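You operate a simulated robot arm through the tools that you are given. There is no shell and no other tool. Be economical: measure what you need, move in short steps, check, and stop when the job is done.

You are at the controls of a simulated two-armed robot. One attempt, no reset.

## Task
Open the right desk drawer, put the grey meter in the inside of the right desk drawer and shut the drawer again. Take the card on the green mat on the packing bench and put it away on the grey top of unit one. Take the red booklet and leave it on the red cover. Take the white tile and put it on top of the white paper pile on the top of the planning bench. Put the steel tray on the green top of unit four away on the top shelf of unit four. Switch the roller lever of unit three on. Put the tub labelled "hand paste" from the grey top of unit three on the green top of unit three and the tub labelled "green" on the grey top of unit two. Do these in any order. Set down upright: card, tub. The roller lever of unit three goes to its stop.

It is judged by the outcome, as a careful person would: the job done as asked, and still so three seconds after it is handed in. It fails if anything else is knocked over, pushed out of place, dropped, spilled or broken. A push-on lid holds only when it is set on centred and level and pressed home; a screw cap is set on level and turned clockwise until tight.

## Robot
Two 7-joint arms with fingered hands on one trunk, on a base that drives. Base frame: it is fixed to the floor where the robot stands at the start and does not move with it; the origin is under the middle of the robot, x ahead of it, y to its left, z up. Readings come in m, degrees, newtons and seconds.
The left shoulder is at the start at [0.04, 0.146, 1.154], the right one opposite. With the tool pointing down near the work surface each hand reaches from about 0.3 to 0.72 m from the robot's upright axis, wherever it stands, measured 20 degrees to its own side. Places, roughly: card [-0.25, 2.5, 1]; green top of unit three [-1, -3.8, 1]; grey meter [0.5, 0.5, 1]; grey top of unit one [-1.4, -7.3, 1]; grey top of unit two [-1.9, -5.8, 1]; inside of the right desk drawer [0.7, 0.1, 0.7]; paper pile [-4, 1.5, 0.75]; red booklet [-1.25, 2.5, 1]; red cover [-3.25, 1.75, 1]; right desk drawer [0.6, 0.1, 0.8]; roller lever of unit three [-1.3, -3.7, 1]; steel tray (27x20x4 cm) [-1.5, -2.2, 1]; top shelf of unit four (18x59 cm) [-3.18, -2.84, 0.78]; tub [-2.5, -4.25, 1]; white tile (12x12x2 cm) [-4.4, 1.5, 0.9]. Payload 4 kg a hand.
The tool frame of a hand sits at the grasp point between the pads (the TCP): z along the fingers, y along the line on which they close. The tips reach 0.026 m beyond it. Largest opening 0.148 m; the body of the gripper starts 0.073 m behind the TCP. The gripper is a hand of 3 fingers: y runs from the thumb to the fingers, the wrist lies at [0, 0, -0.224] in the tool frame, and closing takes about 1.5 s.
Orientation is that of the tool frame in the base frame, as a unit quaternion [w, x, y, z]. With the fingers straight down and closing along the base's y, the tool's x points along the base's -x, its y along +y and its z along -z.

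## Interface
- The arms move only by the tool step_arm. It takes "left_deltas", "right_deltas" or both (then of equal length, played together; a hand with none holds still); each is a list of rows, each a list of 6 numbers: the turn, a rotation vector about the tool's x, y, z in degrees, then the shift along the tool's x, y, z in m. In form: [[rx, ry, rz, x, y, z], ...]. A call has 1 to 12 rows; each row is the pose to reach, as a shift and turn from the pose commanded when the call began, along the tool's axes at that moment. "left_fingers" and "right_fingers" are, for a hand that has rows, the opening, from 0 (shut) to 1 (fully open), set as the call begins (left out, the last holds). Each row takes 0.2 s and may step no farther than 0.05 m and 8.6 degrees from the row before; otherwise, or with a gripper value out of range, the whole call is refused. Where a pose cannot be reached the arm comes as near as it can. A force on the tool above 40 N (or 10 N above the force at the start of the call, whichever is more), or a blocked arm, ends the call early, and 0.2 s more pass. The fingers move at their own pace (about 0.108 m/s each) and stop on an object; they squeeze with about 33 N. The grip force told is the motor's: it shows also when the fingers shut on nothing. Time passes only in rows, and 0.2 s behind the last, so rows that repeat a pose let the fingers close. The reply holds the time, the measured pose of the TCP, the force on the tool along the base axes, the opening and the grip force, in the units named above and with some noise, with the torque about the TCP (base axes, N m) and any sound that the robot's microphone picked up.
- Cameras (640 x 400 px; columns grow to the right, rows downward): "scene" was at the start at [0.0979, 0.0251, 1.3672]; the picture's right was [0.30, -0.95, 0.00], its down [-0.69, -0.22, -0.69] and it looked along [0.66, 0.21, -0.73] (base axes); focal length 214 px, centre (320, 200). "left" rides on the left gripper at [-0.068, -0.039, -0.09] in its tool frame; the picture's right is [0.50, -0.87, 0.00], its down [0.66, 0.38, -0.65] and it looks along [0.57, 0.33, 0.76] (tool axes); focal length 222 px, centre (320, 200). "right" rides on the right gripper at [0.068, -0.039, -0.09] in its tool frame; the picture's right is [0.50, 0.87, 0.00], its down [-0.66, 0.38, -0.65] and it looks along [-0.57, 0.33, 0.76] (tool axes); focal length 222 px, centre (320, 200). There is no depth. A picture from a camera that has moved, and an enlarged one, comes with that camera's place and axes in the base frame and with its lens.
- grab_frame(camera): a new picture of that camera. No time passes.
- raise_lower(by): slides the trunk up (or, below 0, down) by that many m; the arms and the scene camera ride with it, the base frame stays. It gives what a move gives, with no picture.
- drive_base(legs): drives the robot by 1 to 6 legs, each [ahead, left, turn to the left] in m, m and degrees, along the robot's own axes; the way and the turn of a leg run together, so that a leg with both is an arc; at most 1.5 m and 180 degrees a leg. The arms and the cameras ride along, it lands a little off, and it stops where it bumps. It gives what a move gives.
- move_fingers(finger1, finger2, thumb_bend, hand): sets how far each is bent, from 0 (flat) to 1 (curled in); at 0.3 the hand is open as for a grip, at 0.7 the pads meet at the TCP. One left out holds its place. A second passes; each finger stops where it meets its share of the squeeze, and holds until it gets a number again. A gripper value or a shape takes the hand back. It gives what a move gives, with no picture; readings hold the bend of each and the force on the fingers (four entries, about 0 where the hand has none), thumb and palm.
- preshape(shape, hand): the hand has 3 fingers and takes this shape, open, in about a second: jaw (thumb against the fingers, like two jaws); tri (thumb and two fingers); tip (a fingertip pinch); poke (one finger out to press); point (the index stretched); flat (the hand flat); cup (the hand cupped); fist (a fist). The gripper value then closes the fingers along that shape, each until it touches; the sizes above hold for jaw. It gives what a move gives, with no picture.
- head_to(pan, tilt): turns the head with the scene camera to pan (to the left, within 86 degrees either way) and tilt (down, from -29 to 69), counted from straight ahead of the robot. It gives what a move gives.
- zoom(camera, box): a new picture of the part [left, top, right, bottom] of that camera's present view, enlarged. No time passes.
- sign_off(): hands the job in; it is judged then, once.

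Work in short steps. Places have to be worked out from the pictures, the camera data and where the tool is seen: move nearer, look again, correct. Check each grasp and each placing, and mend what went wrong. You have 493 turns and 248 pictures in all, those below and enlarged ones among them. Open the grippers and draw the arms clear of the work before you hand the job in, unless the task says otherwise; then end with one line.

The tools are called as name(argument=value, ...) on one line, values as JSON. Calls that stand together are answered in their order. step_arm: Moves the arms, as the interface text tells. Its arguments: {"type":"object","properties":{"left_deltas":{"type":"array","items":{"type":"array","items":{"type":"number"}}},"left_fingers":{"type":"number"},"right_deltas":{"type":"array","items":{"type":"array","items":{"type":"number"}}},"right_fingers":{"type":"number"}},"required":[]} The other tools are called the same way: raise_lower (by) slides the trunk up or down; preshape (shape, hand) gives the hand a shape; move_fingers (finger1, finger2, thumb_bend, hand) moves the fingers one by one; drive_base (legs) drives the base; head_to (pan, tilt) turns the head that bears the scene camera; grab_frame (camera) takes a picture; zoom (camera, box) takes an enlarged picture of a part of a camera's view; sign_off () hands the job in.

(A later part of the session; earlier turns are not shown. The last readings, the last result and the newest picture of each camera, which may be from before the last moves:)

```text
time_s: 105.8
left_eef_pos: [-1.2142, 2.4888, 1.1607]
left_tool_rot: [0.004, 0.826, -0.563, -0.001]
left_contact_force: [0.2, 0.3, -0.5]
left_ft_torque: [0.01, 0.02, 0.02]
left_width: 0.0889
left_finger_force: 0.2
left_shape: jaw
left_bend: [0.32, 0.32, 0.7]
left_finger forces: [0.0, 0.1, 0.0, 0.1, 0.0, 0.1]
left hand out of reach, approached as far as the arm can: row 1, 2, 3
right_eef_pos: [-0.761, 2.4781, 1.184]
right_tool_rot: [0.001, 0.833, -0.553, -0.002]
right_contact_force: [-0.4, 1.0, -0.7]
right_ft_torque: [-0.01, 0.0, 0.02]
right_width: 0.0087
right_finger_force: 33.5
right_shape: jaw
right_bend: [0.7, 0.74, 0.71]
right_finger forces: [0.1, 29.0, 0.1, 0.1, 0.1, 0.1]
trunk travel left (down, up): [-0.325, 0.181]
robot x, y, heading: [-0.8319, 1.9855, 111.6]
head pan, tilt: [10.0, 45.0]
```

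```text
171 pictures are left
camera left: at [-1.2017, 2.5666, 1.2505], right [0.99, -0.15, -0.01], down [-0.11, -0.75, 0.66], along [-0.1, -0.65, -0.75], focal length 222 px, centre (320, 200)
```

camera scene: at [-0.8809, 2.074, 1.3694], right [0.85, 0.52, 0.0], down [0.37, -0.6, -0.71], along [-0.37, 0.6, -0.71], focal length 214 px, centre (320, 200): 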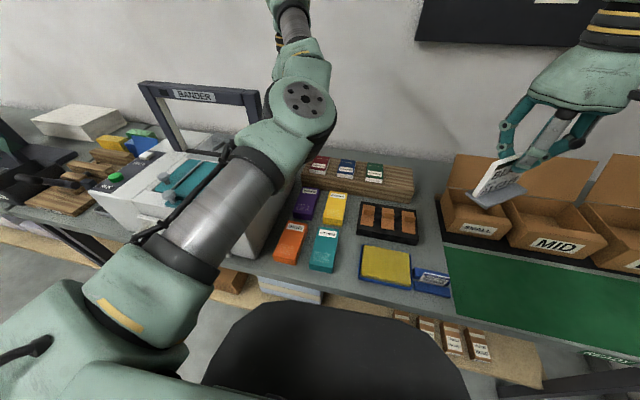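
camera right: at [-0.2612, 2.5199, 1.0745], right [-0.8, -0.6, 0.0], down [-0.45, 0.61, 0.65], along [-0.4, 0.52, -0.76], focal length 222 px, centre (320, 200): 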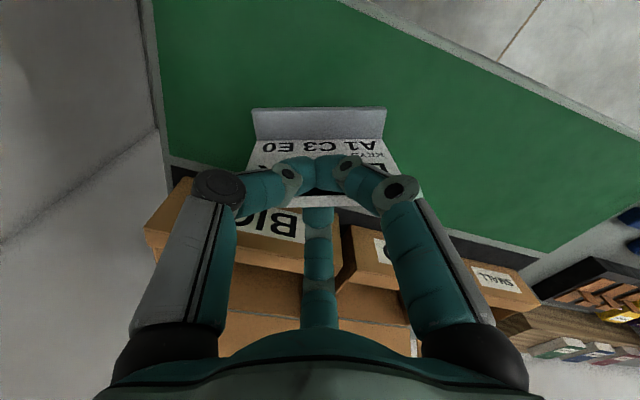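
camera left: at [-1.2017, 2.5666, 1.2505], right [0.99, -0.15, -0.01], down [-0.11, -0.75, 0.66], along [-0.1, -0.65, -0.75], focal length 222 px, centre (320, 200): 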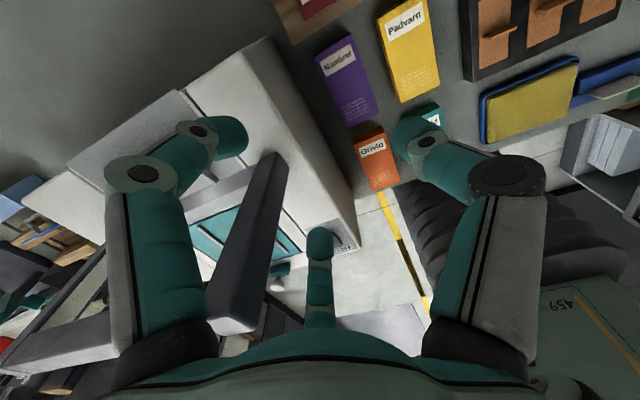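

The arm is at its reach limit here, so I nudge the base forward and right instead.

drive_base(legs=[[0.0, -0.05, 0], [0.07, 0, 0]])

grab_frame(camera="left")

```text
time_s: 107.3
left_eef_pos: [-1.1939, 2.5655, 1.1639]
left_tool_rot: [0.002, 0.827, -0.562, -0.004]
left_contact_force: [0.4, -0.4, 0.6]
left_ft_torque: [0.01, 0.01, -0.01]
left_width: 0.0887
left_finger_force: 0.1
left_shape: jaw
left_bend: [0.32, 0.32, 0.7]
left_finger forces: [0.0, 0.1, 0.0, 0.1, 0.1, 0.0]
right_eef_pos: [-0.7409, 2.5531, 1.1872]
right_tool_rot: [0.001, 0.834, -0.552, -0.003]
right_contact_force: [-0.2, -0.1, -1.1]
right_ft_torque: [-0.04, -0.04, 0.01]
right_width: 0.0086
right_finger_force: 33.1
right_shape: jaw
right_bend: [0.7, 0.74, 0.71]
right_finger forces: [0.1, 29.1, 0.0, 0.0, 0.0, 0.0]
trunk travel left (down, up): [-0.325, 0.181]
robot x, y, heading: [-0.8131, 2.0643, 111.8]
head pan, tilt: [10.0, 45.0]
```

```text
170 pictures are left
camera left: at [-1.18, 2.6428, 1.2534], right [0.99, -0.15, -0.01], down [-0.11, -0.75, 0.65], along [-0.1, -0.65, -0.76], focal length 222 px, centre (320, 200)
```

left: 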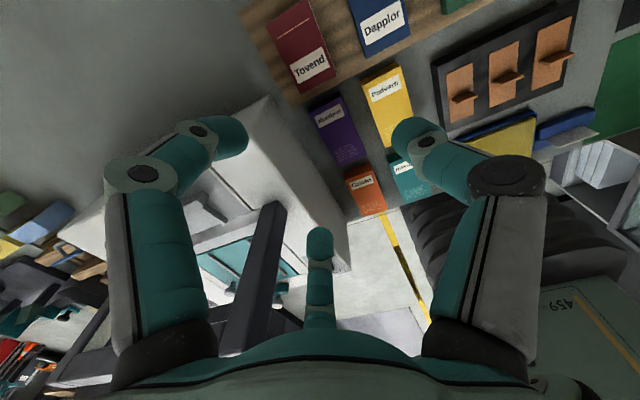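

The booklet centre is about 4 cm ahead. I nudge the base forward 4 cm.

drive_base(legs=[[0.04, 0, 0]])

step_arm(left_deltas=[[0, 0, 0, 0, 0, 0.04], [0, 0, 0, 0, 0, 0.08], [0, 0, 0, 0, 0, 0.12]])

grab_frame(camera="left")

grab_frame(camera="scene")

```text
time_s: 108.2
left_eef_pos: [-1.2057, 2.605, 1.164]
left_tool_rot: [0.003, 0.826, -0.564, -0.004]
left_contact_force: [1.0, 0.6, 0.9]
left_ft_torque: [0.0, 0.02, -0.04]
left_width: 0.0888
left_finger_force: 0.0
left_shape: jaw
left_bend: [0.32, 0.32, 0.7]
left_finger forces: [0.0, 0.0, 0.1, 0.0, 0.0, 0.0]
right_eef_pos: [-0.7531, 2.5928, 1.1857]
right_tool_rot: [0.0, 0.833, -0.554, -0.003]
right_contact_force: [-0.2, -0.6, -0.3]
right_ft_torque: [0.02, 0.0, 0.01]
right_width: 0.0084
right_finger_force: 33.1
right_shape: jaw
right_bend: [0.7, 0.74, 0.71]
right_finger forces: [0.0, 29.0, 0.1, 0.1, 0.0, 0.0]
trunk travel left (down, up): [-0.325, 0.181]
robot x, y, heading: [-0.8242, 2.1001, 111.5]
head pan, tilt: [10.0, 45.0]
```

```text
time_s: 109.0
left_eef_pos: [-1.2135, 2.6243, 1.0643]
left_tool_rot: [0.003, 0.826, -0.563, -0.003]
left_contact_force: [-0.5, 0.2, 0.1]
left_ft_torque: [-0.01, -0.02, -0.01]
left_width: 0.0891
left_finger_force: 0.0
left_shape: jaw
left_bend: [0.32, 0.32, 0.7]
left_finger forces: [0.1, 0.1, 0.0, 0.0, 0.0, 0.0]
left hand out of reach, approached as far as the arm can: row 1, 2, 3
right_eef_pos: [-0.7554, 2.5974, 1.1836]
right_tool_rot: [0.001, 0.832, -0.554, -0.001]
right_contact_force: [0.2, 0.9, -0.2]
right_ft_torque: [-0.02, -0.02, -0.02]
right_width: 0.0086
right_finger_force: 32.9
right_shape: jaw
right_bend: [0.7, 0.74, 0.71]
right_finger forces: [0.0, 29.1, 0.0, 0.0, 0.0, 0.0]
trunk travel left (down, up): [-0.325, 0.181]
robot x, y, heading: [-0.8222, 2.1003, 111.7]
head pan, tilt: [10.0, 45.0]
```

```text
169 pictures are left
camera left: at [-1.201, 2.7021, 1.1521], right [0.99, -0.15, -0.01], down [-0.11, -0.75, 0.66], along [-0.1, -0.65, -0.75], focal length 222 px, centre (320, 200)
```

left: 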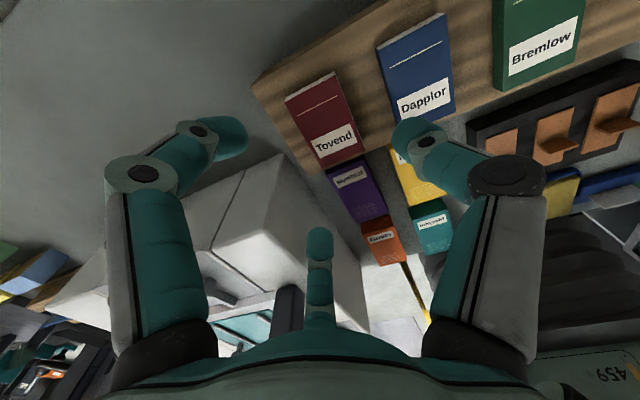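

```text
168 pictures are left
camera scene: at [-0.8758, 2.1944, 1.3691], right [0.85, 0.52, 0.0], down [0.37, -0.6, -0.7], along [-0.37, 0.6, -0.71], focal length 214 px, centre (320, 200)
```

scene: 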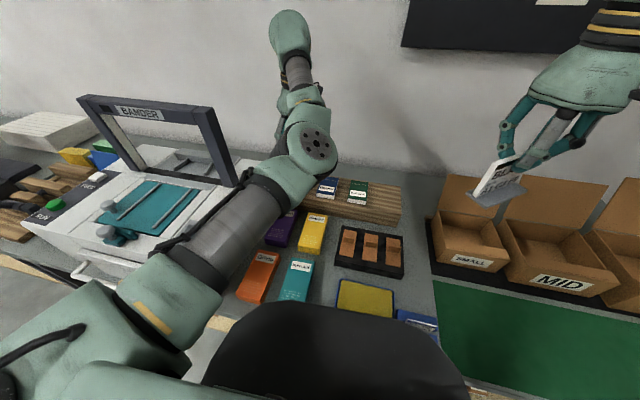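

The hand is centred over the booklet (yaw about 6° off). I rotate slightly and descend to just above the block.

step_arm(left_deltas=[[0, 0, 6, 0, 0, 0.03], [0, 0, 6, 0, 0, 0.06], [0, 0, 6, 0, 0, 0.09], [0, 0, 6, 0, 0, 0.105]])

grab_frame(camera="left")

```text
time_s: 110.0
left_eef_pos: [-1.2141, 2.6251, 0.9576]
left_tool_rot: [0.004, 0.796, -0.606, -0.003]
left_contact_force: [-0.4, -0.4, 0.9]
left_ft_torque: [-0.01, 0.02, -0.01]
left_width: 0.0891
left_finger_force: 0.1
left_shape: jaw
left_bend: [0.32, 0.32, 0.7]
left_finger forces: [0.0, 0.0, 0.0, 0.1, 0.0, 0.0]
right_eef_pos: [-0.7547, 2.5939, 1.1851]
right_tool_rot: [0.001, 0.833, -0.553, -0.002]
right_contact_force: [-0.9, -0.3, -1.1]
right_ft_torque: [0.02, 0.02, -0.02]
right_width: 0.0084
right_finger_force: 32.8
right_shape: jaw
right_bend: [0.7, 0.74, 0.71]
right_finger forces: [0.0, 29.1, 0.0, 0.1, 0.0, 0.1]
trunk travel left (down, up): [-0.325, 0.181]
robot x, y, heading: [-0.825, 2.099, 111.6]
head pan, tilt: [10.0, 45.0]
```

```text
167 pictures are left
camera left: at [-1.1923, 2.701, 1.0468], right [0.97, -0.25, -0.01], down [-0.18, -0.73, 0.66], along [-0.17, -0.63, -0.75], focal length 222 px, centre (320, 200)
```

left: 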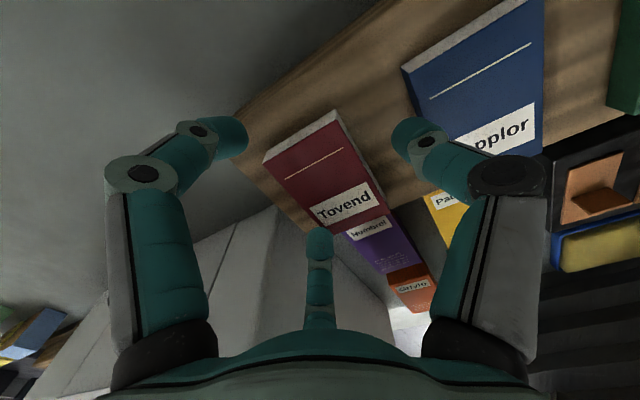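

I narrow the opening so the digit clears the neighbouring blue booklet, then look.

step_arm(left_deltas=[[0, 0, 0, 0, 0, 0], [0, 0, 0, 0, 0, 0.003]], left_fingers=0.46)

grab_frame(camera="left")

```text
time_s: 110.6
left_eef_pos: [-1.2133, 2.6252, 0.9553]
left_tool_rot: [0.003, 0.796, -0.606, -0.003]
left_contact_force: [-0.7, -0.1, -0.3]
left_ft_torque: [0.01, 0.01, 0.01]
left_width: 0.0684
left_finger_force: 0.1
left_shape: jaw
left_bend: [0.38, 0.38, 0.7]
left_finger forces: [0.0, 0.0, 0.1, 0.0, 0.0, 0.0]
right_eef_pos: [-0.7559, 2.5946, 1.1856]
right_tool_rot: [0.001, 0.833, -0.553, -0.002]
right_contact_force: [1.0, -0.1, -1.0]
right_ft_torque: [-0.01, 0.02, -0.02]
right_width: 0.0086
right_finger_force: 33.1
right_shape: jaw
right_bend: [0.7, 0.74, 0.71]
right_finger forces: [0.0, 29.0, 0.0, 0.0, 0.1, 0.1]
trunk travel left (down, up): [-0.325, 0.181]
robot x, y, heading: [-0.8229, 2.0982, 111.4]
head pan, tilt: [10.0, 45.0]
```

```text
166 pictures are left
camera left: at [-1.1918, 2.7003, 1.0448], right [0.97, -0.25, -0.01], down [-0.18, -0.73, 0.66], along [-0.17, -0.63, -0.75], focal length 222 px, centre (320, 200)
```

left: 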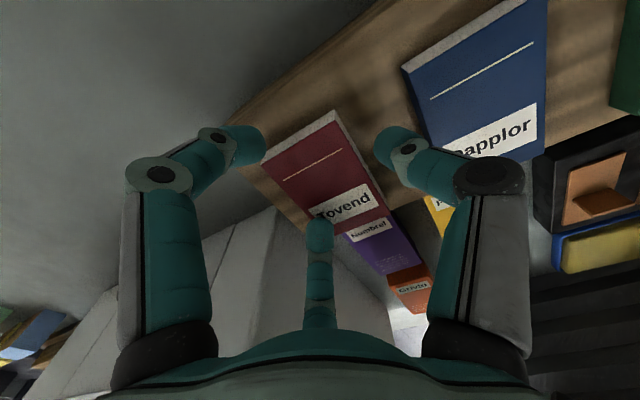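

Good clearance now. Descend 17 mm and close.

step_arm(left_deltas=[[0, 0, 0, 0, 0, 0.008], [0, 0, 0, 0, 0, 0.016]])

step_arm(left_deltas=[[0, 0, 0, 0, 0, 0], [0, 0, 0, 0, 0, 0], [0, 0, 0, 0, 0, 0], [0, 0, 0, 0, 0, 0], [0, 0, 0, 0, 0, 0]], left_fingers=0.1)

grab_frame(camera="left")

```text
time_s: 111.2
left_eef_pos: [-1.2119, 2.62, 0.9471]
left_tool_rot: [0.002, 0.795, -0.606, -0.01]
left_contact_force: [-2.9, -4.7, 36.1]
left_ft_torque: [-1.42, 0.33, -0.09]
left_width: 0.0689
left_finger_force: 0.1
left_shape: jaw
left_bend: [0.38, 0.83, 0.7]
left_finger forces: [0.1, 36.7, 0.0, 0.1, 0.0, 0.1]
right_eef_pos: [-0.753, 2.5896, 1.1884]
right_tool_rot: [0.0, 0.833, -0.554, -0.004]
right_contact_force: [0.5, 0.2, -1.0]
right_ft_torque: [0.02, 0.0, 0.02]
right_width: 0.0086
right_finger_force: 33.2
right_shape: jaw
right_bend: [0.7, 0.74, 0.71]
right_finger forces: [0.1, 29.0, 0.1, 0.1, 0.1, 0.0]
trunk travel left (down, up): [-0.325, 0.181]
robot x, y, heading: [-0.8281, 2.0996, 111.7]
head pan, tilt: [10.0, 45.0]
```

```text
time_s: 112.4
left_eef_pos: [-1.2086, 2.6221, 0.9433]
left_tool_rot: [0.003, 0.795, -0.607, -0.005]
left_contact_force: [6.4, 1.7, 20.7]
left_ft_torque: [-0.07, -0.1, 0.04]
left_width: 0.0163
left_finger_force: 33.1
left_shape: jaw
left_bend: [0.77, 0.81, 0.74]
left_finger forces: [0.0, 53.9, 0.0, 0.1, 0.1, 0.0]
right_eef_pos: [-0.7515, 2.5934, 1.1857]
right_tool_rot: [0.001, 0.833, -0.554, -0.004]
right_contact_force: [0.5, 0.3, -1.6]
right_ft_torque: [0.01, 0.0, 0.06]
right_width: 0.0086
right_finger_force: 33.0
right_shape: jaw
right_bend: [0.7, 0.74, 0.71]
right_finger forces: [0.0, 29.1, 0.0, 0.1, 0.0, 0.0]
trunk travel left (down, up): [-0.325, 0.181]
robot x, y, heading: [-0.8243, 2.1014, 111.8]
head pan, tilt: [10.0, 45.0]
```

```text
165 pictures are left
camera left: at [-1.1881, 2.6972, 1.0328], right [0.97, -0.25, -0.01], down [-0.19, -0.73, 0.65], along [-0.17, -0.63, -0.76], focal length 222 px, centre (320, 200)
```

left: 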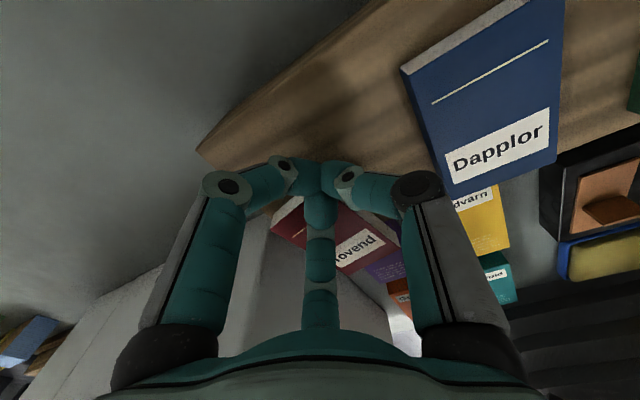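

A digit landed on the booklet and pushed it toward me. I lift a little and look before doing anything else.

step_arm(left_deltas=[[0, 0, 0, 0, 0, -0.015], [0, 0, 0, 0, 0, -0.03]])

grab_frame(camera="left")

```text
time_s: 113.0
left_eef_pos: [-1.213, 2.6231, 0.9703]
left_tool_rot: [0.005, 0.795, -0.606, -0.002]
left_contact_force: [0.6, -0.1, 0.1]
left_ft_torque: [0.01, -0.02, 0.0]
left_width: 0.0142
left_finger_force: 33.0
left_shape: jaw
left_bend: [0.76, 0.79, 0.73]
left_finger forces: [0.1, 0.0, 0.0, 0.0, 0.0, 0.0]
right_eef_pos: [-0.7541, 2.5937, 1.1863]
right_tool_rot: [0.001, 0.833, -0.554, -0.003]
right_contact_force: [-0.1, -0.6, -1.0]
right_ft_torque: [0.05, -0.04, 0.02]
right_width: 0.0084
right_finger_force: 33.2
right_shape: jaw
right_bend: [0.7, 0.74, 0.71]
right_finger forces: [0.1, 29.0, 0.1, 0.0, 0.0, 0.1]
trunk travel left (down, up): [-0.325, 0.181]
robot x, y, heading: [-0.8237, 2.1029, 111.8]
head pan, tilt: [10.0, 45.0]
```

```text
164 pictures are left
camera left: at [-1.1901, 2.6997, 1.0595], right [0.97, -0.25, -0.01], down [-0.18, -0.73, 0.66], along [-0.17, -0.64, -0.75], focal length 222 px, centre (320, 200)
```

left: 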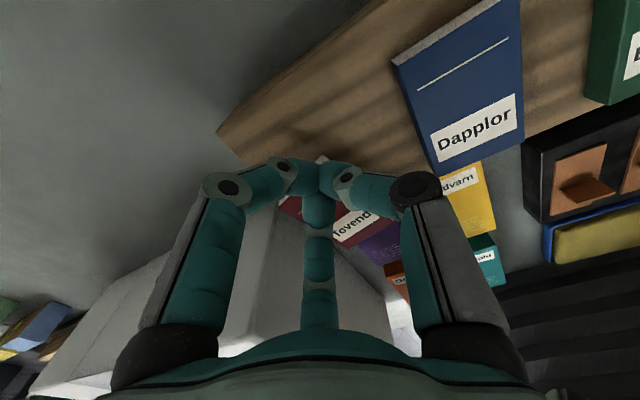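

The hand is off the booklet. I raise it higher with the fingers open to see where the booklet is.

step_arm(left_deltas=[[0, 0, 0, 0, 0, -0.04], [0, 0, 0, 0, 0, -0.08], [0, 0, 0, 0, 0, -0.1], [0, 0, 0, 0, 0, -0.1]], left_fingers=0.6)

grab_frame(camera="left")

```text
time_s: 114.0
left_eef_pos: [-1.2123, 2.6247, 1.0711]
left_tool_rot: [0.004, 0.795, -0.606, -0.003]
left_contact_force: [-1.4, -0.3, 0.3]
left_ft_torque: [0.02, 0.02, 0.05]
left_width: 0.0881
left_finger_force: 0.1
left_shape: jaw
left_bend: [0.32, 0.32, 0.7]
left_finger forces: [0.1, 0.0, 0.0, 0.0, 0.1, 0.0]
right_eef_pos: [-0.755, 2.5939, 1.1851]
right_tool_rot: [0.002, 0.834, -0.553, -0.002]
right_contact_force: [1.3, 0.9, 0.1]
right_ft_torque: [0.03, -0.04, 0.01]
right_width: 0.0085
right_finger_force: 32.8
right_shape: jaw
right_bend: [0.7, 0.74, 0.71]
right_finger forces: [0.0, 29.0, 0.0, 0.0, 0.0, 0.1]
trunk travel left (down, up): [-0.325, 0.181]
robot x, y, heading: [-0.8233, 2.1036, 111.7]
head pan, tilt: [10.0, 45.0]
```

```text
163 pictures are left
camera left: at [-1.1916, 2.7006, 1.1602], right [0.97, -0.25, -0.01], down [-0.18, -0.73, 0.66], along [-0.17, -0.63, -0.75], focal length 222 px, centre (320, 200)
```

left: 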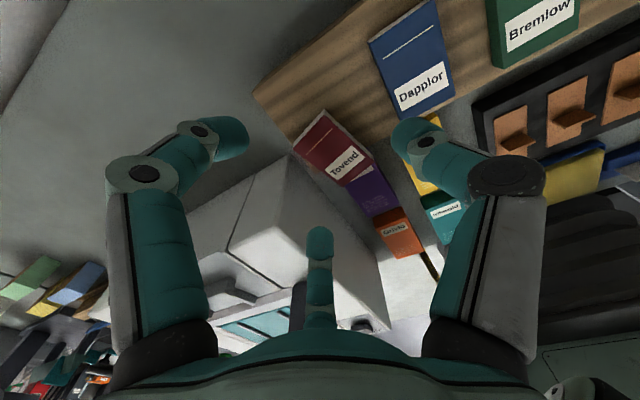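

zoom(camera="left", box=[250, 80, 410, 180])

```text
4.00 times, centred on (330, 130) of left
camera zoom: at [-1.1916, 2.7006, 1.1602], right [0.97, -0.25, -0.01], down [-0.18, -0.73, 0.66], along [-0.17, -0.63, -0.75], focal length 888 px, centre (280, 480)
```

zoom: 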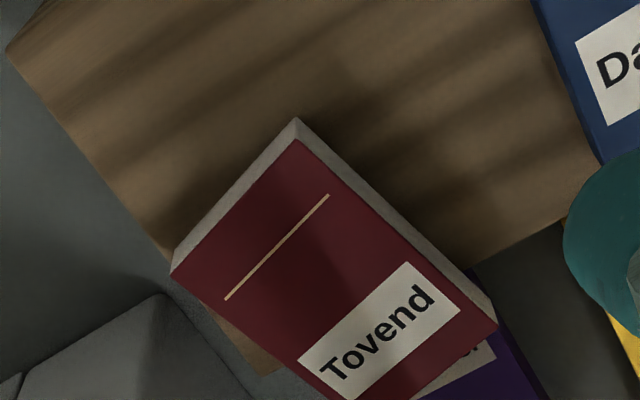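

The booklet slid toward me and now lies at about (−1.21, 2.574), heading ≈123°. The digits close radially (thumb at −y, fingers at ±30° on +y), so I need a wider opening and the booklet offset toward the thumb. Reposition above it.

step_arm(left_deltas=[[0, 0, -6, 0.02, 0.008, 0], [0, 0, -12, 0.04, 0.016, 0], [0, 0, -17.6, 0.0545, 0.0244, 0.03], [0, 0, -17.6, 0.0545, 0.0244, 0.06]], left_fingers=0.75)

grab_frame(camera="left")

```text
time_s: 115.0
left_eef_pos: [-1.2731, 2.5446, 1.0545]
left_tool_rot: [0.003, 0.874, -0.486, -0.004]
left_contact_force: [0.9, 0.0, 0.9]
left_ft_torque: [-0.02, 0.02, 0.01]
left_width: 0.1108
left_finger_force: 0.0
left_shape: jaw
left_bend: [0.26, 0.27, 0.55]
left_finger forces: [0.0, 0.0, 0.0, 0.0, 0.1, 0.0]
left hand out of reach, approached as far as the arm can: row 1, 2, 3, 4
right_eef_pos: [-0.7535, 2.5936, 1.1855]
right_tool_rot: [0.002, 0.833, -0.553, -0.003]
right_contact_force: [-0.1, 0.3, -1.3]
right_ft_torque: [-0.01, 0.02, 0.01]
right_width: 0.0083
right_finger_force: 32.9
right_shape: jaw
right_bend: [0.7, 0.74, 0.71]
right_finger forces: [0.0, 28.9, 0.0, 0.0, 0.0, 0.0]
trunk travel left (down, up): [-0.325, 0.181]
robot x, y, heading: [-0.8284, 2.1024, 111.6]
head pan, tilt: [10.0, 45.0]
```

```text
161 pictures are left
camera left: at [-1.2746, 2.6231, 1.1444], right [1.0, 0.03, -0.01], down [0.03, -0.75, 0.66], along [0.01, -0.66, -0.76], focal length 222 px, centre (320, 200)
```

left: 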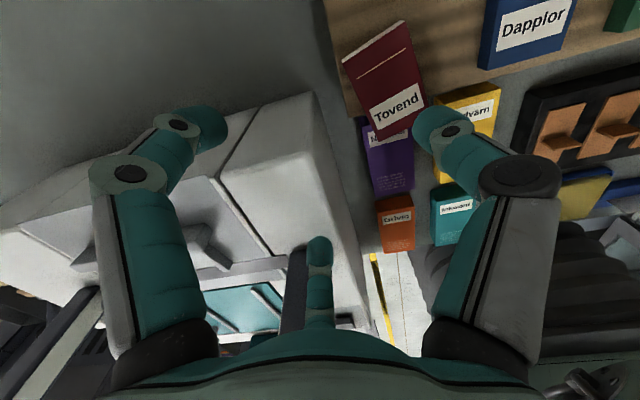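

The arm drifted left at its limit, so I shift the base 5.5 cm right to compensate.

drive_base(legs=[[0.0, -0.055, 0]])

grab_frame(camera="left")

```text
time_s: 115.9
left_eef_pos: [-1.2298, 2.5632, 1.054]
left_tool_rot: [0.001, 0.874, -0.485, -0.001]
left_contact_force: [0.7, -0.3, 0.6]
left_ft_torque: [0.03, -0.01, -0.01]
left_width: 0.1107
left_finger_force: 0.0
left_shape: jaw
left_bend: [0.26, 0.27, 0.55]
left_finger forces: [0.0, 0.0, 0.0, 0.1, 0.1, 0.1]
right_eef_pos: [-0.7099, 2.612, 1.1859]
right_tool_rot: [0.0, 0.834, -0.552, 0.0]
right_contact_force: [0.0, 0.4, -1.2]
right_ft_torque: [0.04, -0.05, 0.02]
right_width: 0.0084
right_finger_force: 33.1
right_shape: jaw
right_bend: [0.7, 0.74, 0.71]
right_finger forces: [0.0, 29.0, 0.0, 0.1, 0.0, 0.0]
trunk travel left (down, up): [-0.325, 0.181]
robot x, y, heading: [-0.7732, 2.1215, 111.5]
head pan, tilt: [10.0, 45.0]
```

```text
160 pictures are left
camera left: at [-1.2313, 2.6412, 1.1424], right [1.0, 0.04, 0.0], down [0.03, -0.75, 0.66], along [0.02, -0.65, -0.76], focal length 222 px, centre (320, 200)
```

left: 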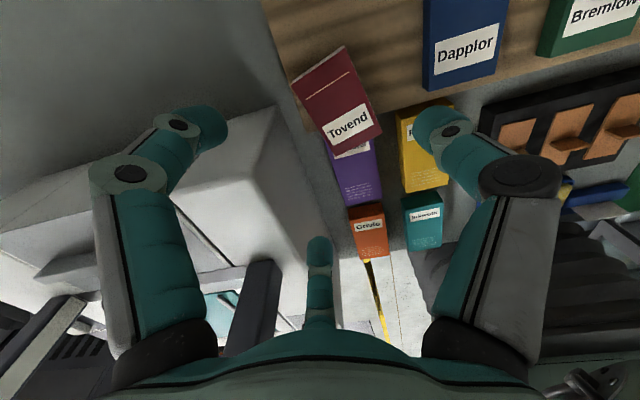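

Aligned in heading, and the booklet is 2.1 cm toward the thumb. I shift 7 mm and descend.

step_arm(left_deltas=[[0, 0, 0, -0.003, -0.007, 0.03], [0, 0, 0, -0.003, -0.007, 0.06], [0, 0, 0, -0.003, -0.007, 0.09]])

grab_frame(camera="left")

```text
time_s: 116.7
left_eef_pos: [-1.2225, 2.5704, 0.9616]
left_tool_rot: [0.003, 0.875, -0.485, -0.003]
left_contact_force: [-0.2, -0.1, 0.8]
left_ft_torque: [0.02, 0.0, -0.02]
left_width: 0.1105
left_finger_force: 0.1
left_shape: jaw
left_bend: [0.26, 0.27, 0.55]
left_finger forces: [0.1, 0.1, 0.0, 0.1, 0.0, 0.0]
right_eef_pos: [-0.7046, 2.6134, 1.1854]
right_tool_rot: [0.002, 0.834, -0.552, -0.003]
right_contact_force: [-0.3, 0.4, -0.7]
right_ft_torque: [0.0, -0.03, 0.04]
right_width: 0.0087
right_finger_force: 32.7
right_shape: jaw
right_bend: [0.7, 0.74, 0.71]
right_finger forces: [0.1, 29.0, 0.0, 0.0, 0.0, 0.0]
trunk travel left (down, up): [-0.325, 0.181]
robot x, y, heading: [-0.7748, 2.1214, 111.8]
head pan, tilt: [10.0, 45.0]
```

```text
159 pictures are left
camera left: at [-1.2235, 2.6488, 1.0513], right [1.0, 0.04, -0.01], down [0.03, -0.75, 0.66], along [0.02, -0.66, -0.75], focal length 222 px, centre (320, 200)
```

left: 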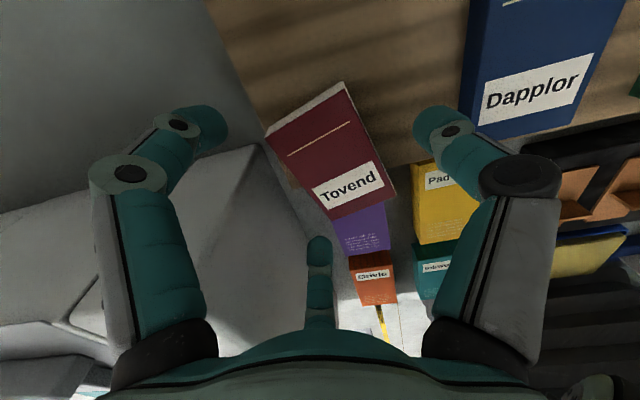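

All digits are clear of the booklet. Descend 2.4 cm and close.

step_arm(left_deltas=[[0, 0, 0, 0, 0, 0.012], [0, 0, 0, 0, 0, 0.024]])

step_arm(left_deltas=[[0, 0, 0, 0, 0, 0], [0, 0, 0, 0, 0, 0], [0, 0, 0, 0, 0, 0], [0, 0, 0, 0, 0, 0], [0, 0, 0, 0, 0, 0]], left_fingers=0.1)

grab_frame(camera="left")

```text
time_s: 117.3
left_eef_pos: [-1.2226, 2.5702, 0.9392]
left_tool_rot: [0.004, 0.875, -0.485, -0.003]
left_contact_force: [-0.1, 0.8, -0.5]
left_ft_torque: [0.01, 0.01, 0.03]
left_width: 0.1108
left_finger_force: 0.1
left_shape: jaw
left_bend: [0.26, 0.27, 0.55]
left_finger forces: [0.0, 0.0, 0.0, 0.0, 0.1, 0.0]
right_eef_pos: [-0.7058, 2.6136, 1.1858]
right_tool_rot: [0.001, 0.833, -0.553, -0.002]
right_contact_force: [-0.3, -0.4, -0.5]
right_ft_torque: [0.01, 0.0, 0.03]
right_width: 0.0087
right_finger_force: 32.7
right_shape: jaw
right_bend: [0.7, 0.74, 0.71]
right_finger forces: [0.1, 29.0, 0.0, 0.0, 0.1, 0.0]
trunk travel left (down, up): [-0.325, 0.181]
robot x, y, heading: [-0.775, 2.1178, 111.7]
head pan, tilt: [10.0, 45.0]
```

```text
time_s: 118.5
left_eef_pos: [-1.2231, 2.5695, 0.9393]
left_tool_rot: [0.003, 0.874, -0.485, -0.003]
left_contact_force: [0.1, 0.7, 0.5]
left_ft_torque: [0.0, -0.02, -0.01]
left_width: 0.0554
left_finger_force: 32.9
left_shape: jaw
left_bend: [0.79, 0.78, 0.7]
left_finger forces: [24.8, 25.0, 0.0, 0.1, 32.1, 0.0]
right_eef_pos: [-0.7058, 2.6143, 1.1852]
right_tool_rot: [0.001, 0.834, -0.552, -0.002]
right_contact_force: [0.8, 0.3, -0.8]
right_ft_torque: [-0.02, 0.0, 0.01]
right_width: 0.009
right_finger_force: 33.4
right_shape: jaw
right_bend: [0.7, 0.74, 0.71]
right_finger forces: [0.0, 29.0, 0.0, 0.0, 0.0, 0.0]
trunk travel left (down, up): [-0.325, 0.181]
robot x, y, heading: [-0.7742, 2.1196, 111.5]
head pan, tilt: [10.0, 45.0]
```

```text
158 pictures are left
camera left: at [-1.2241, 2.6482, 1.0288], right [1.0, 0.04, -0.01], down [0.03, -0.75, 0.66], along [0.02, -0.66, -0.75], focal length 222 px, centre (320, 200)
```

left: 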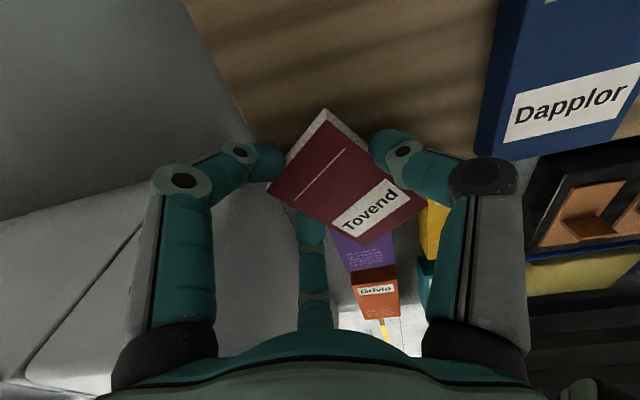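

A clean three-point grip on the booklet (5.5 cm). Lift straight up, then back the base away from the bench.

step_arm(left_deltas=[[0, 0, 0, 0, 0, -0.04], [0, 0, 0, 0, 0, -0.08], [0, 0, 0, 0, 0, -0.12], [0, 0, 0, 0, 0, -0.16], [0, 0, 0, 0, 0, -0.2], [0, 0, 0, 0, 0, -0.24], [0, 0, 0, 0, 0, -0.28], [0, 0, 0, 0, 0, -0.32]])

grab_frame(camera="left")

```text
time_s: 120.3
left_eef_pos: [-1.2175, 2.5544, 1.2532]
left_tool_rot: [0.003, 0.875, -0.485, -0.004]
left_contact_force: [-0.1, -0.3, -0.3]
left_ft_torque: [0.01, -0.01, 0.03]
left_width: 0.0551
left_finger_force: 32.8
left_shape: jaw
left_bend: [0.79, 0.78, 0.7]
left_finger forces: [24.8, 25.3, 0.0, 0.1, 32.0, 0.0]
left hand out of reach, approached as far as the arm can: row 8
right_eef_pos: [-0.7046, 2.6133, 1.1864]
right_tool_rot: [0.002, 0.833, -0.553, -0.003]
right_contact_force: [0.6, -0.6, 0.2]
right_ft_torque: [0.03, -0.02, 0.04]
right_width: 0.0085
right_finger_force: 33.6
right_shape: jaw
right_bend: [0.7, 0.74, 0.71]
right_finger forces: [0.0, 29.0, 0.0, 0.0, 0.0, 0.0]
trunk travel left (down, up): [-0.325, 0.181]
robot x, y, heading: [-0.7751, 2.1223, 111.3]
head pan, tilt: [10.0, 45.0]
```

```text
157 pictures are left
camera left: at [-1.2186, 2.6321, 1.3417], right [1.0, 0.03, -0.01], down [0.03, -0.76, 0.65], along [0.02, -0.65, -0.76], focal length 222 px, centre (320, 200)
```

left: 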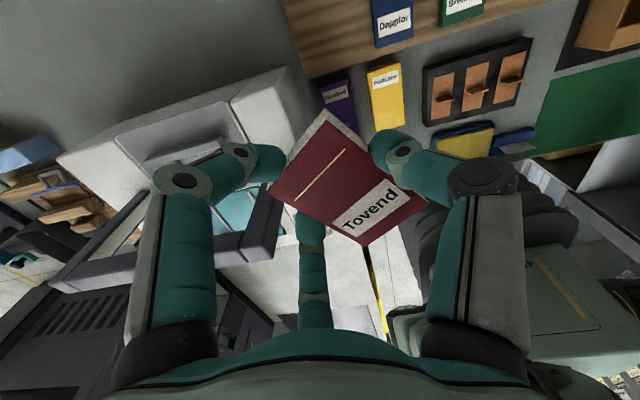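

Booklet in hand. Raise the trunk a bit for clearance, back off, then travel left along the wall to the red cover area.

raise_lower(by=0.06)

drive_base(legs=[[-0.6, 0, 0], [0, 0, 40]])

head_to(pan=0, tilt=20)

grab_frame(camera="scene")

```text
time_s: 121.3
left_eef_pos: [-1.2185, 2.5556, 1.3098]
left_tool_rot: [0.003, 0.875, -0.484, -0.003]
left_contact_force: [0.9, -0.4, -1.1]
left_ft_torque: [0.03, 0.04, -0.01]
left_width: 0.0551
left_finger_force: 32.9
left_shape: jaw
left_bend: [0.79, 0.78, 0.7]
left_finger forces: [24.8, 25.4, 0.0, 0.0, 32.0, 0.1]
right_eef_pos: [-0.7063, 2.6136, 1.2453]
right_tool_rot: [0.001, 0.834, -0.553, -0.002]
right_contact_force: [0.6, 0.9, -0.8]
right_ft_torque: [-0.01, -0.01, 0.02]
right_width: 0.009
right_finger_force: 33.0
right_shape: jaw
right_bend: [0.7, 0.74, 0.71]
right_finger forces: [0.0, 29.0, 0.0, 0.1, 0.0, 0.0]
trunk travel left (down, up): [-0.385, 0.121]
robot x, y, heading: [-0.7743, 2.1207, 111.7]
head pan, tilt: [10.0, 45.0]
```

```text
time_s: 126.5
left_eef_pos: [-1.1749, 1.6278, 1.3112]
left_tool_rot: [0.005, 0.986, -0.166, -0.001]
left_contact_force: [0.2, -0.8, 0.0]
left_ft_torque: [0.0, 0.02, -0.03]
left_width: 0.0552
left_finger_force: 32.8
left_shape: jaw
left_bend: [0.79, 0.78, 0.7]
left_finger forces: [24.7, 25.5, 0.0, 0.0, 32.1, 0.1]
right_eef_pos: [-0.8137, 1.9955, 1.2459]
right_tool_rot: [0.003, 0.97, -0.243, -0.002]
right_contact_force: [0.2, 0.4, -0.9]
right_ft_torque: [-0.04, 0.0, 0.0]
right_width: 0.0087
right_finger_force: 33.6
right_shape: jaw
right_bend: [0.7, 0.74, 0.71]
right_finger forces: [0.1, 28.9, 0.1, 0.1, 0.0, 0.1]
trunk travel left (down, up): [-0.385, 0.121]
robot x, y, heading: [-0.5563, 1.5656, 150.8]
head pan, tilt: [10.0, 45.0]
```

```text
time_s: 127.4
left_eef_pos: [-1.1736, 1.6282, 1.3118]
left_tool_rot: [0.004, 0.986, -0.165, -0.002]
left_contact_force: [0.8, -0.2, -1.2]
left_ft_torque: [-0.01, 0.03, -0.04]
left_width: 0.0553
left_finger_force: 33.0
left_shape: jaw
left_bend: [0.79, 0.78, 0.7]
left_finger forces: [24.6, 25.5, 0.1, 0.1, 32.2, 0.1]
right_eef_pos: [-0.8132, 1.995, 1.2463]
right_tool_rot: [0.002, 0.97, -0.243, -0.001]
right_contact_force: [-0.6, -1.4, -0.4]
right_ft_torque: [0.02, 0.0, -0.01]
right_width: 0.0086
right_finger_force: 32.9
right_shape: jaw
right_bend: [0.7, 0.74, 0.71]
right_finger forces: [0.0, 28.8, 0.1, 0.0, 0.0, 0.0]
trunk travel left (down, up): [-0.385, 0.121]
robot x, y, heading: [-0.5564, 1.567, 150.7]
head pan, tilt: [0.0, 20.0]
```

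```text
156 pictures are left
camera scene: at [-0.6549, 1.6255, 1.4681], right [0.49, 0.87, 0.0], down [0.3, -0.17, -0.94], along [-0.82, 0.46, -0.34], focal length 214 px, centre (320, 200)
```

scene: 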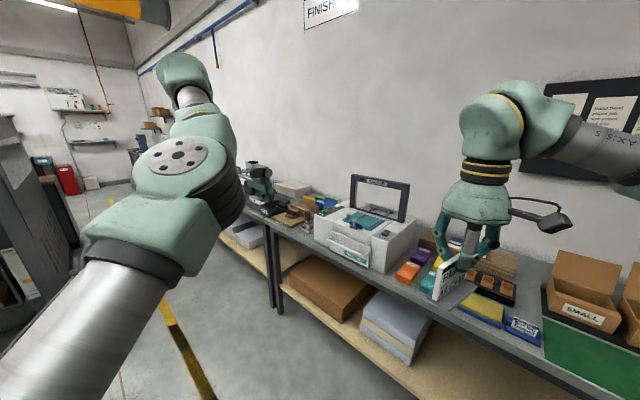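

I travel along the benches, then turn to face them.

drive_base(legs=[[0.85, 1.05, 0], [0, 0, -25]])

head_to(pan=25, tilt=28)

grab_frame(camera="scene")

```text
time_s: 135.4
left_eef_pos: [-2.3571, 1.3354, 1.3112]
left_tool_rot: [0.003, 0.935, -0.354, -0.002]
left_contact_force: [0.1, 0.2, -0.5]
left_ft_torque: [0.01, 0.01, 0.01]
left_width: 0.0552
left_finger_force: 33.0
left_shape: jaw
left_bend: [0.79, 0.78, 0.7]
left_finger forces: [24.7, 25.4, 0.1, 0.0, 32.2, 0.0]
right_eef_pos: [-1.8831, 1.5388, 1.2452]
right_tool_rot: [0.001, 0.905, -0.426, -0.001]
right_contact_force: [-0.6, -0.3, -1.4]
right_ft_torque: [0.01, 0.0, 0.01]
right_width: 0.0083
right_finger_force: 33.3
right_shape: jaw
right_bend: [0.7, 0.74, 0.71]
right_finger forces: [0.0, 28.8, 0.0, 0.0, 0.1, 0.1]
trunk travel left (down, up): [-0.385, 0.121]
robot x, y, heading: [-1.8067, 1.0477, 128.3]
head pan, tilt: [0.0, 20.0]
```

```text
time_s: 136.3
left_eef_pos: [-2.3562, 1.3372, 1.3108]
left_tool_rot: [0.003, 0.935, -0.354, -0.002]
left_contact_force: [-0.5, 0.0, -1.0]
left_ft_torque: [0.0, 0.01, -0.03]
left_width: 0.0552
left_finger_force: 32.8
left_shape: jaw
left_bend: [0.79, 0.78, 0.7]
left_finger forces: [24.7, 25.4, 0.0, 0.0, 32.2, 0.0]
right_eef_pos: [-1.8825, 1.5389, 1.2456]
right_tool_rot: [0.002, 0.904, -0.427, -0.002]
right_contact_force: [0.5, -0.8, -1.1]
right_ft_torque: [-0.03, 0.02, -0.01]
right_width: 0.0088
right_finger_force: 32.9
right_shape: jaw
right_bend: [0.7, 0.74, 0.71]
right_finger forces: [0.0, 28.7, 0.0, 0.0, 0.0, 0.0]
trunk travel left (down, up): [-0.385, 0.121]
robot x, y, heading: [-1.8077, 1.046, 128.3]
head pan, tilt: [25.0, 28.0]
```

```text
155 pictures are left
camera scene: at [-1.9007, 1.105, 1.4553], right [0.45, 0.89, 0.0], down [0.42, -0.21, -0.88], along [-0.79, 0.4, -0.47], focal length 214 px, centre (320, 200)
```

scene: 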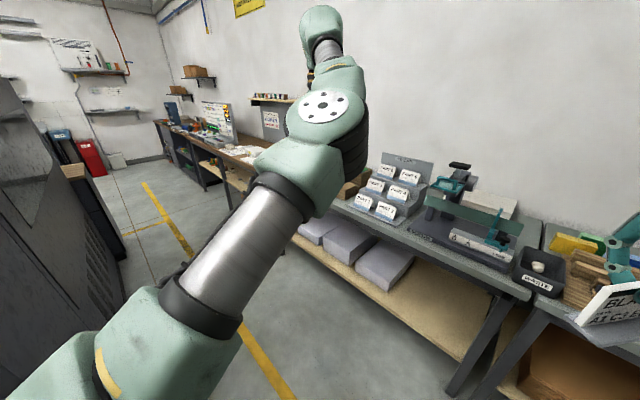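

The cover is hidden behind the arm. I move on along the aisle and square up to the bench from a bit farther back.

drive_base(legs=[[0.5, 0.68, 0], [0, 0, -17]])

head_to(pan=0, tilt=38)

grab_frame(camera="scene")

```text
time_s: 141.8
left_eef_pos: [-3.1037, 1.4411, 1.3103]
left_tool_rot: [0.003, 0.878, -0.479, -0.002]
left_contact_force: [-0.6, 0.0, -0.4]
left_ft_torque: [0.0, -0.02, -0.03]
left_width: 0.0549
left_finger_force: 32.5
left_shape: jaw
left_bend: [0.79, 0.78, 0.7]
left_finger forces: [24.7, 25.3, 0.1, 0.0, 32.0, 0.1]
right_eef_pos: [-2.5924, 1.5074, 1.2455]
right_tool_rot: [0.001, 0.838, -0.546, -0.003]
right_contact_force: [0.2, -0.8, -0.4]
right_ft_torque: [-0.02, -0.03, 0.03]
right_width: 0.0086
right_finger_force: 33.0
right_shape: jaw
right_bend: [0.7, 0.74, 0.71]
right_finger forces: [0.0, 28.8, 0.1, 0.1, 0.1, 0.0]
trunk travel left (down, up): [-0.385, 0.121]
robot x, y, heading: [-2.6523, 1.0107, 112.6]
head pan, tilt: [25.0, 28.0]
```

```text
time_s: 142.7
left_eef_pos: [-3.1021, 1.4424, 1.3102]
left_tool_rot: [0.004, 0.878, -0.479, -0.003]
left_contact_force: [0.0, 0.1, -1.2]
left_ft_torque: [0.02, 0.03, 0.01]
left_width: 0.0553
left_finger_force: 33.4
left_shape: jaw
left_bend: [0.79, 0.78, 0.7]
left_finger forces: [24.7, 25.4, 0.0, 0.0, 32.2, 0.1]
right_eef_pos: [-2.5918, 1.5081, 1.2457]
right_tool_rot: [0.0, 0.837, -0.547, -0.003]
right_contact_force: [-0.1, -0.2, -1.5]
right_ft_torque: [0.03, 0.01, 0.0]
right_width: 0.0086
right_finger_force: 32.8
right_shape: jaw
right_bend: [0.7, 0.74, 0.71]
right_finger forces: [0.0, 28.8, 0.0, 0.1, 0.0, 0.0]
trunk travel left (down, up): [-0.385, 0.121]
robot x, y, heading: [-2.652, 1.0175, 112.3]
head pan, tilt: [0.0, 38.0]
```

```text
154 pictures are left
camera scene: at [-2.6928, 1.1147, 1.4398], right [0.92, 0.38, 0.0], down [0.24, -0.57, -0.79], along [-0.3, 0.73, -0.62], focal length 214 px, centre (320, 200)
```

scene: 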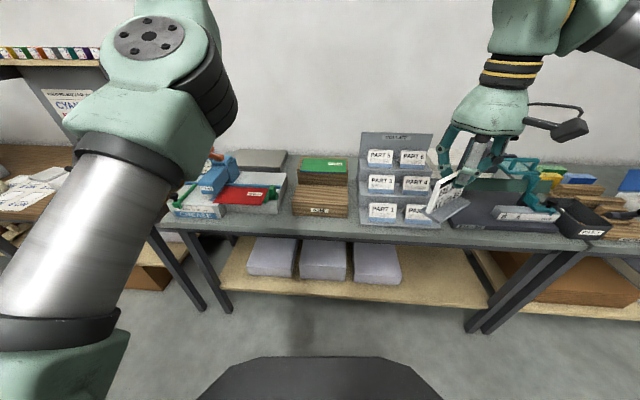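

zoom(camera="scene", box=[150, 135, 374, 275])

```text
2.86 times, centred on (262, 205) of scene
camera zoom: at [-2.6928, 1.1147, 1.4398], right [0.92, 0.38, 0.0], down [0.24, -0.57, -0.79], along [-0.3, 0.73, -0.62], focal length 613 px, centre (486, 186)
```

zoom: 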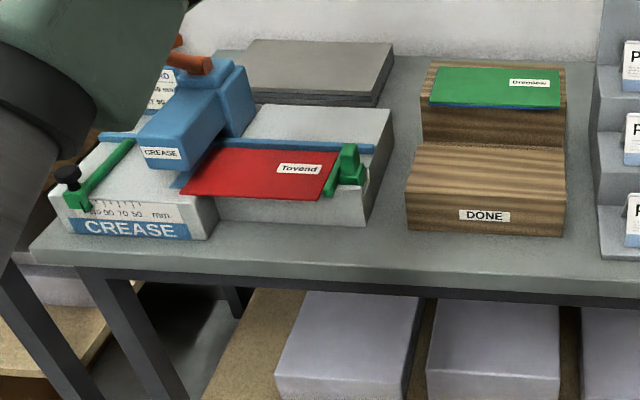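

The red cover ("Tovend") lies on the creaser bed at about (−3.24, 1.63). I drive closer and move the left hand over it for a look.

drive_base(legs=[[0.2, 0.06, 0]])

step_arm(left_deltas=[[0, 0, 5, 0, 0, 0.03], [0, 0, 10, 0, 0, 0.06], [0, 0, 10, 0, 0, 0.09], [0, 0, 10, 0, 0, 0.12]])

grab_frame(camera="left")

grab_frame(camera="scene")

```text
time_s: 144.3
left_eef_pos: [-3.2299, 1.6017, 1.3141]
left_tool_rot: [0.003, 0.877, -0.48, -0.005]
left_contact_force: [0.8, -0.1, -0.3]
left_ft_torque: [0.03, 0.03, 0.0]
left_width: 0.0551
left_finger_force: 32.9
left_shape: jaw
left_bend: [0.79, 0.78, 0.7]
left_finger forces: [24.7, 25.4, 0.1, 0.0, 32.2, 0.0]
right_eef_pos: [-2.7188, 1.667, 1.2465]
right_tool_rot: [0.001, 0.837, -0.547, -0.003]
right_contact_force: [-0.3, 0.0, -1.3]
right_ft_torque: [0.02, 0.01, 0.0]
right_width: 0.0083
right_finger_force: 33.0
right_shape: jaw
right_bend: [0.7, 0.74, 0.71]
right_finger forces: [0.0, 28.8, 0.0, 0.0, 0.0, 0.0]
trunk travel left (down, up): [-0.385, 0.121]
robot x, y, heading: [-2.7816, 1.1748, 112.5]
head pan, tilt: [0.0, 38.0]
```

```text
time_s: 145.3
left_eef_pos: [-3.2339, 1.6063, 1.2028]
left_tool_rot: [0.004, 0.832, -0.554, -0.001]
left_contact_force: [0.8, 0.6, -0.8]
left_ft_torque: [0.03, 0.0, 0.02]
left_width: 0.0551
left_finger_force: 32.5
left_shape: jaw
left_bend: [0.79, 0.78, 0.7]
left_finger forces: [24.6, 25.4, 0.1, 0.0, 32.1, 0.0]
left hand out of reach, approached as far as the arm can: row 4
right_eef_pos: [-2.721, 1.6693, 1.2459]
right_tool_rot: [0.001, 0.837, -0.548, -0.003]
right_contact_force: [0.5, 0.6, -0.1]
right_ft_torque: [0.02, -0.02, 0.0]
right_width: 0.0086
right_finger_force: 33.3
right_shape: jaw
right_bend: [0.7, 0.74, 0.71]
right_finger forces: [0.0, 28.8, 0.0, 0.1, 0.0, 0.0]
trunk travel left (down, up): [-0.385, 0.121]
robot x, y, heading: [-2.7844, 1.1746, 112.2]
head pan, tilt: [0.0, 38.0]
```

```text
152 pictures are left
camera left: at [-3.2226, 1.683, 1.2929], right [0.99, -0.13, 0.0], down [-0.09, -0.75, 0.66], along [-0.09, -0.65, -0.75], focal length 222 px, centre (320, 200)
```

left: 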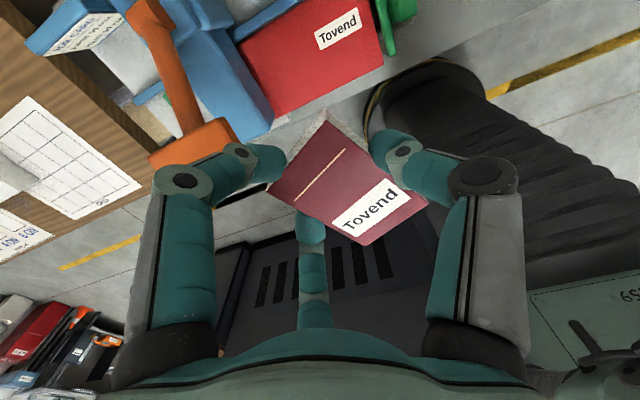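

```text
151 pictures are left
camera scene: at [-2.8233, 1.2761, 1.4398], right [0.92, 0.38, 0.0], down [0.23, -0.57, -0.79], along [-0.3, 0.73, -0.62], focal length 214 px, centre (320, 200)
```

scene: 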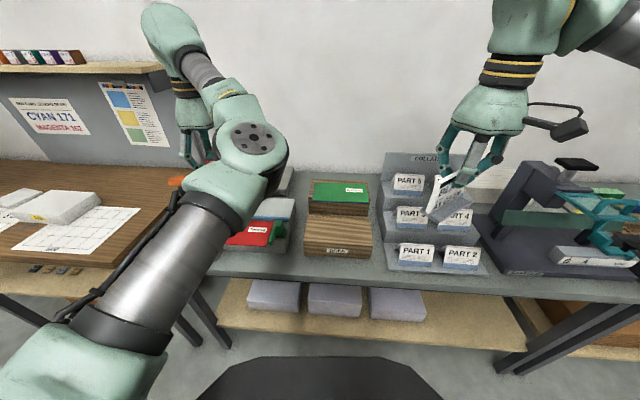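

The cover's centre is about (−3.235, 1.63, z≈0.93). The booklet needs to go 1.7 cm forward. I descend with the arm.

step_arm(left_deltas=[[0, 0, 0, -0.017, -0.008, 0.03], [0, 0, 0, -0.017, -0.008, 0.07], [0, 0, 0, -0.017, -0.008, 0.11], [0, 0, 0, -0.017, -0.008, 0.15]])

grab_frame(camera="left")

```text
time_s: 146.3
left_eef_pos: [-3.2364, 1.6246, 1.0513]
left_tool_rot: [0.003, 0.832, -0.554, -0.004]
left_contact_force: [0.6, -0.3, -0.3]
left_ft_torque: [0.03, 0.01, 0.01]
left_width: 0.0549
left_finger_force: 32.7
left_shape: jaw
left_bend: [0.79, 0.78, 0.7]
left_finger forces: [24.6, 25.5, 0.0, 0.0, 32.0, 0.0]
right_eef_pos: [-2.7212, 1.6708, 1.2453]
right_tool_rot: [0.001, 0.836, -0.548, -0.001]
right_contact_force: [0.7, 0.0, -1.0]
right_ft_torque: [0.0, -0.02, 0.0]
right_width: 0.0087
right_finger_force: 33.1
right_shape: jaw
right_bend: [0.7, 0.74, 0.71]
right_finger forces: [0.0, 28.7, 0.0, 0.0, 0.0, 0.0]
trunk travel left (down, up): [-0.385, 0.121]
robot x, y, heading: [-2.7848, 1.1757, 112.6]
head pan, tilt: [0.0, 38.0]
```

```text
150 pictures are left
camera left: at [-3.2253, 1.7023, 1.1401], right [0.99, -0.13, -0.01], down [-0.09, -0.75, 0.66], along [-0.09, -0.65, -0.75], focal length 222 px, centre (320, 200)
```

left: 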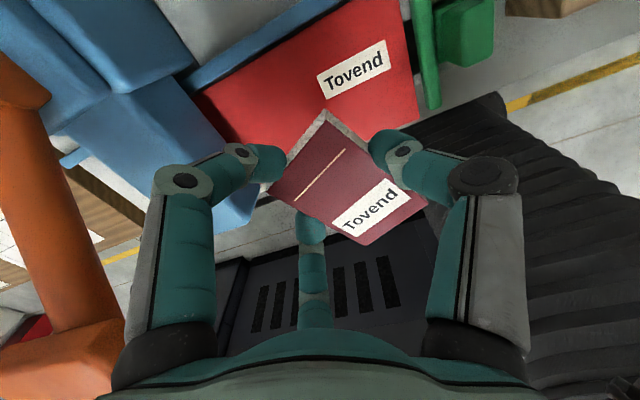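

The blue press arm is close on the left. I shift 2 cm forward and 2 cm right (still well inside the cover) and descend further.

step_arm(left_deltas=[[0, 0, 0, -0.02, -0.018, 0], [0, 0, 0, -0.02, -0.018, 0.03], [0, 0, 0, -0.02, -0.018, 0.055]])

grab_frame(camera="left")

```text
time_s: 147.1
left_eef_pos: [-3.228, 1.6487, 0.9966]
left_tool_rot: [0.003, 0.833, -0.554, -0.003]
left_contact_force: [0.4, 0.1, -1.1]
left_ft_torque: [0.02, -0.02, 0.02]
left_width: 0.0549
left_finger_force: 33.3
left_shape: jaw
left_bend: [0.79, 0.78, 0.7]
left_finger forces: [24.5, 25.6, 0.1, 0.0, 32.0, 0.0]
right_eef_pos: [-2.7209, 1.6691, 1.2455]
right_tool_rot: [0.001, 0.837, -0.547, -0.003]
right_contact_force: [0.3, 0.2, -0.5]
right_ft_torque: [-0.01, 0.0, 0.02]
right_width: 0.0086
right_finger_force: 33.0
right_shape: jaw
right_bend: [0.7, 0.74, 0.71]
right_finger forces: [0.0, 28.9, 0.0, 0.0, 0.0, 0.1]
trunk travel left (down, up): [-0.385, 0.121]
robot x, y, heading: [-2.7825, 1.1789, 112.3]
head pan, tilt: [0.0, 38.0]
```

```text
149 pictures are left
camera left: at [-3.2155, 1.7266, 1.0859], right [0.99, -0.13, -0.01], down [-0.09, -0.75, 0.66], along [-0.09, -0.65, -0.75], focal length 222 px, centre (320, 200)
```

left: 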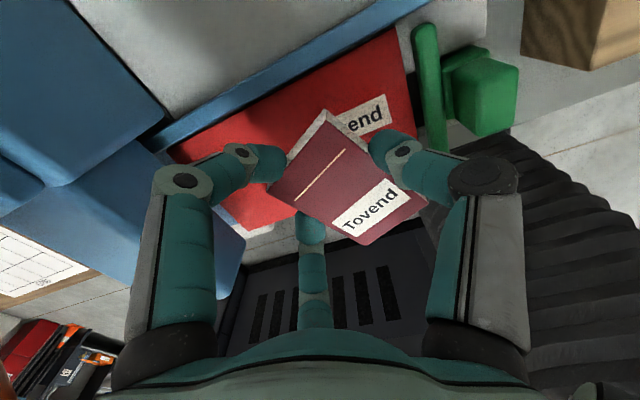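

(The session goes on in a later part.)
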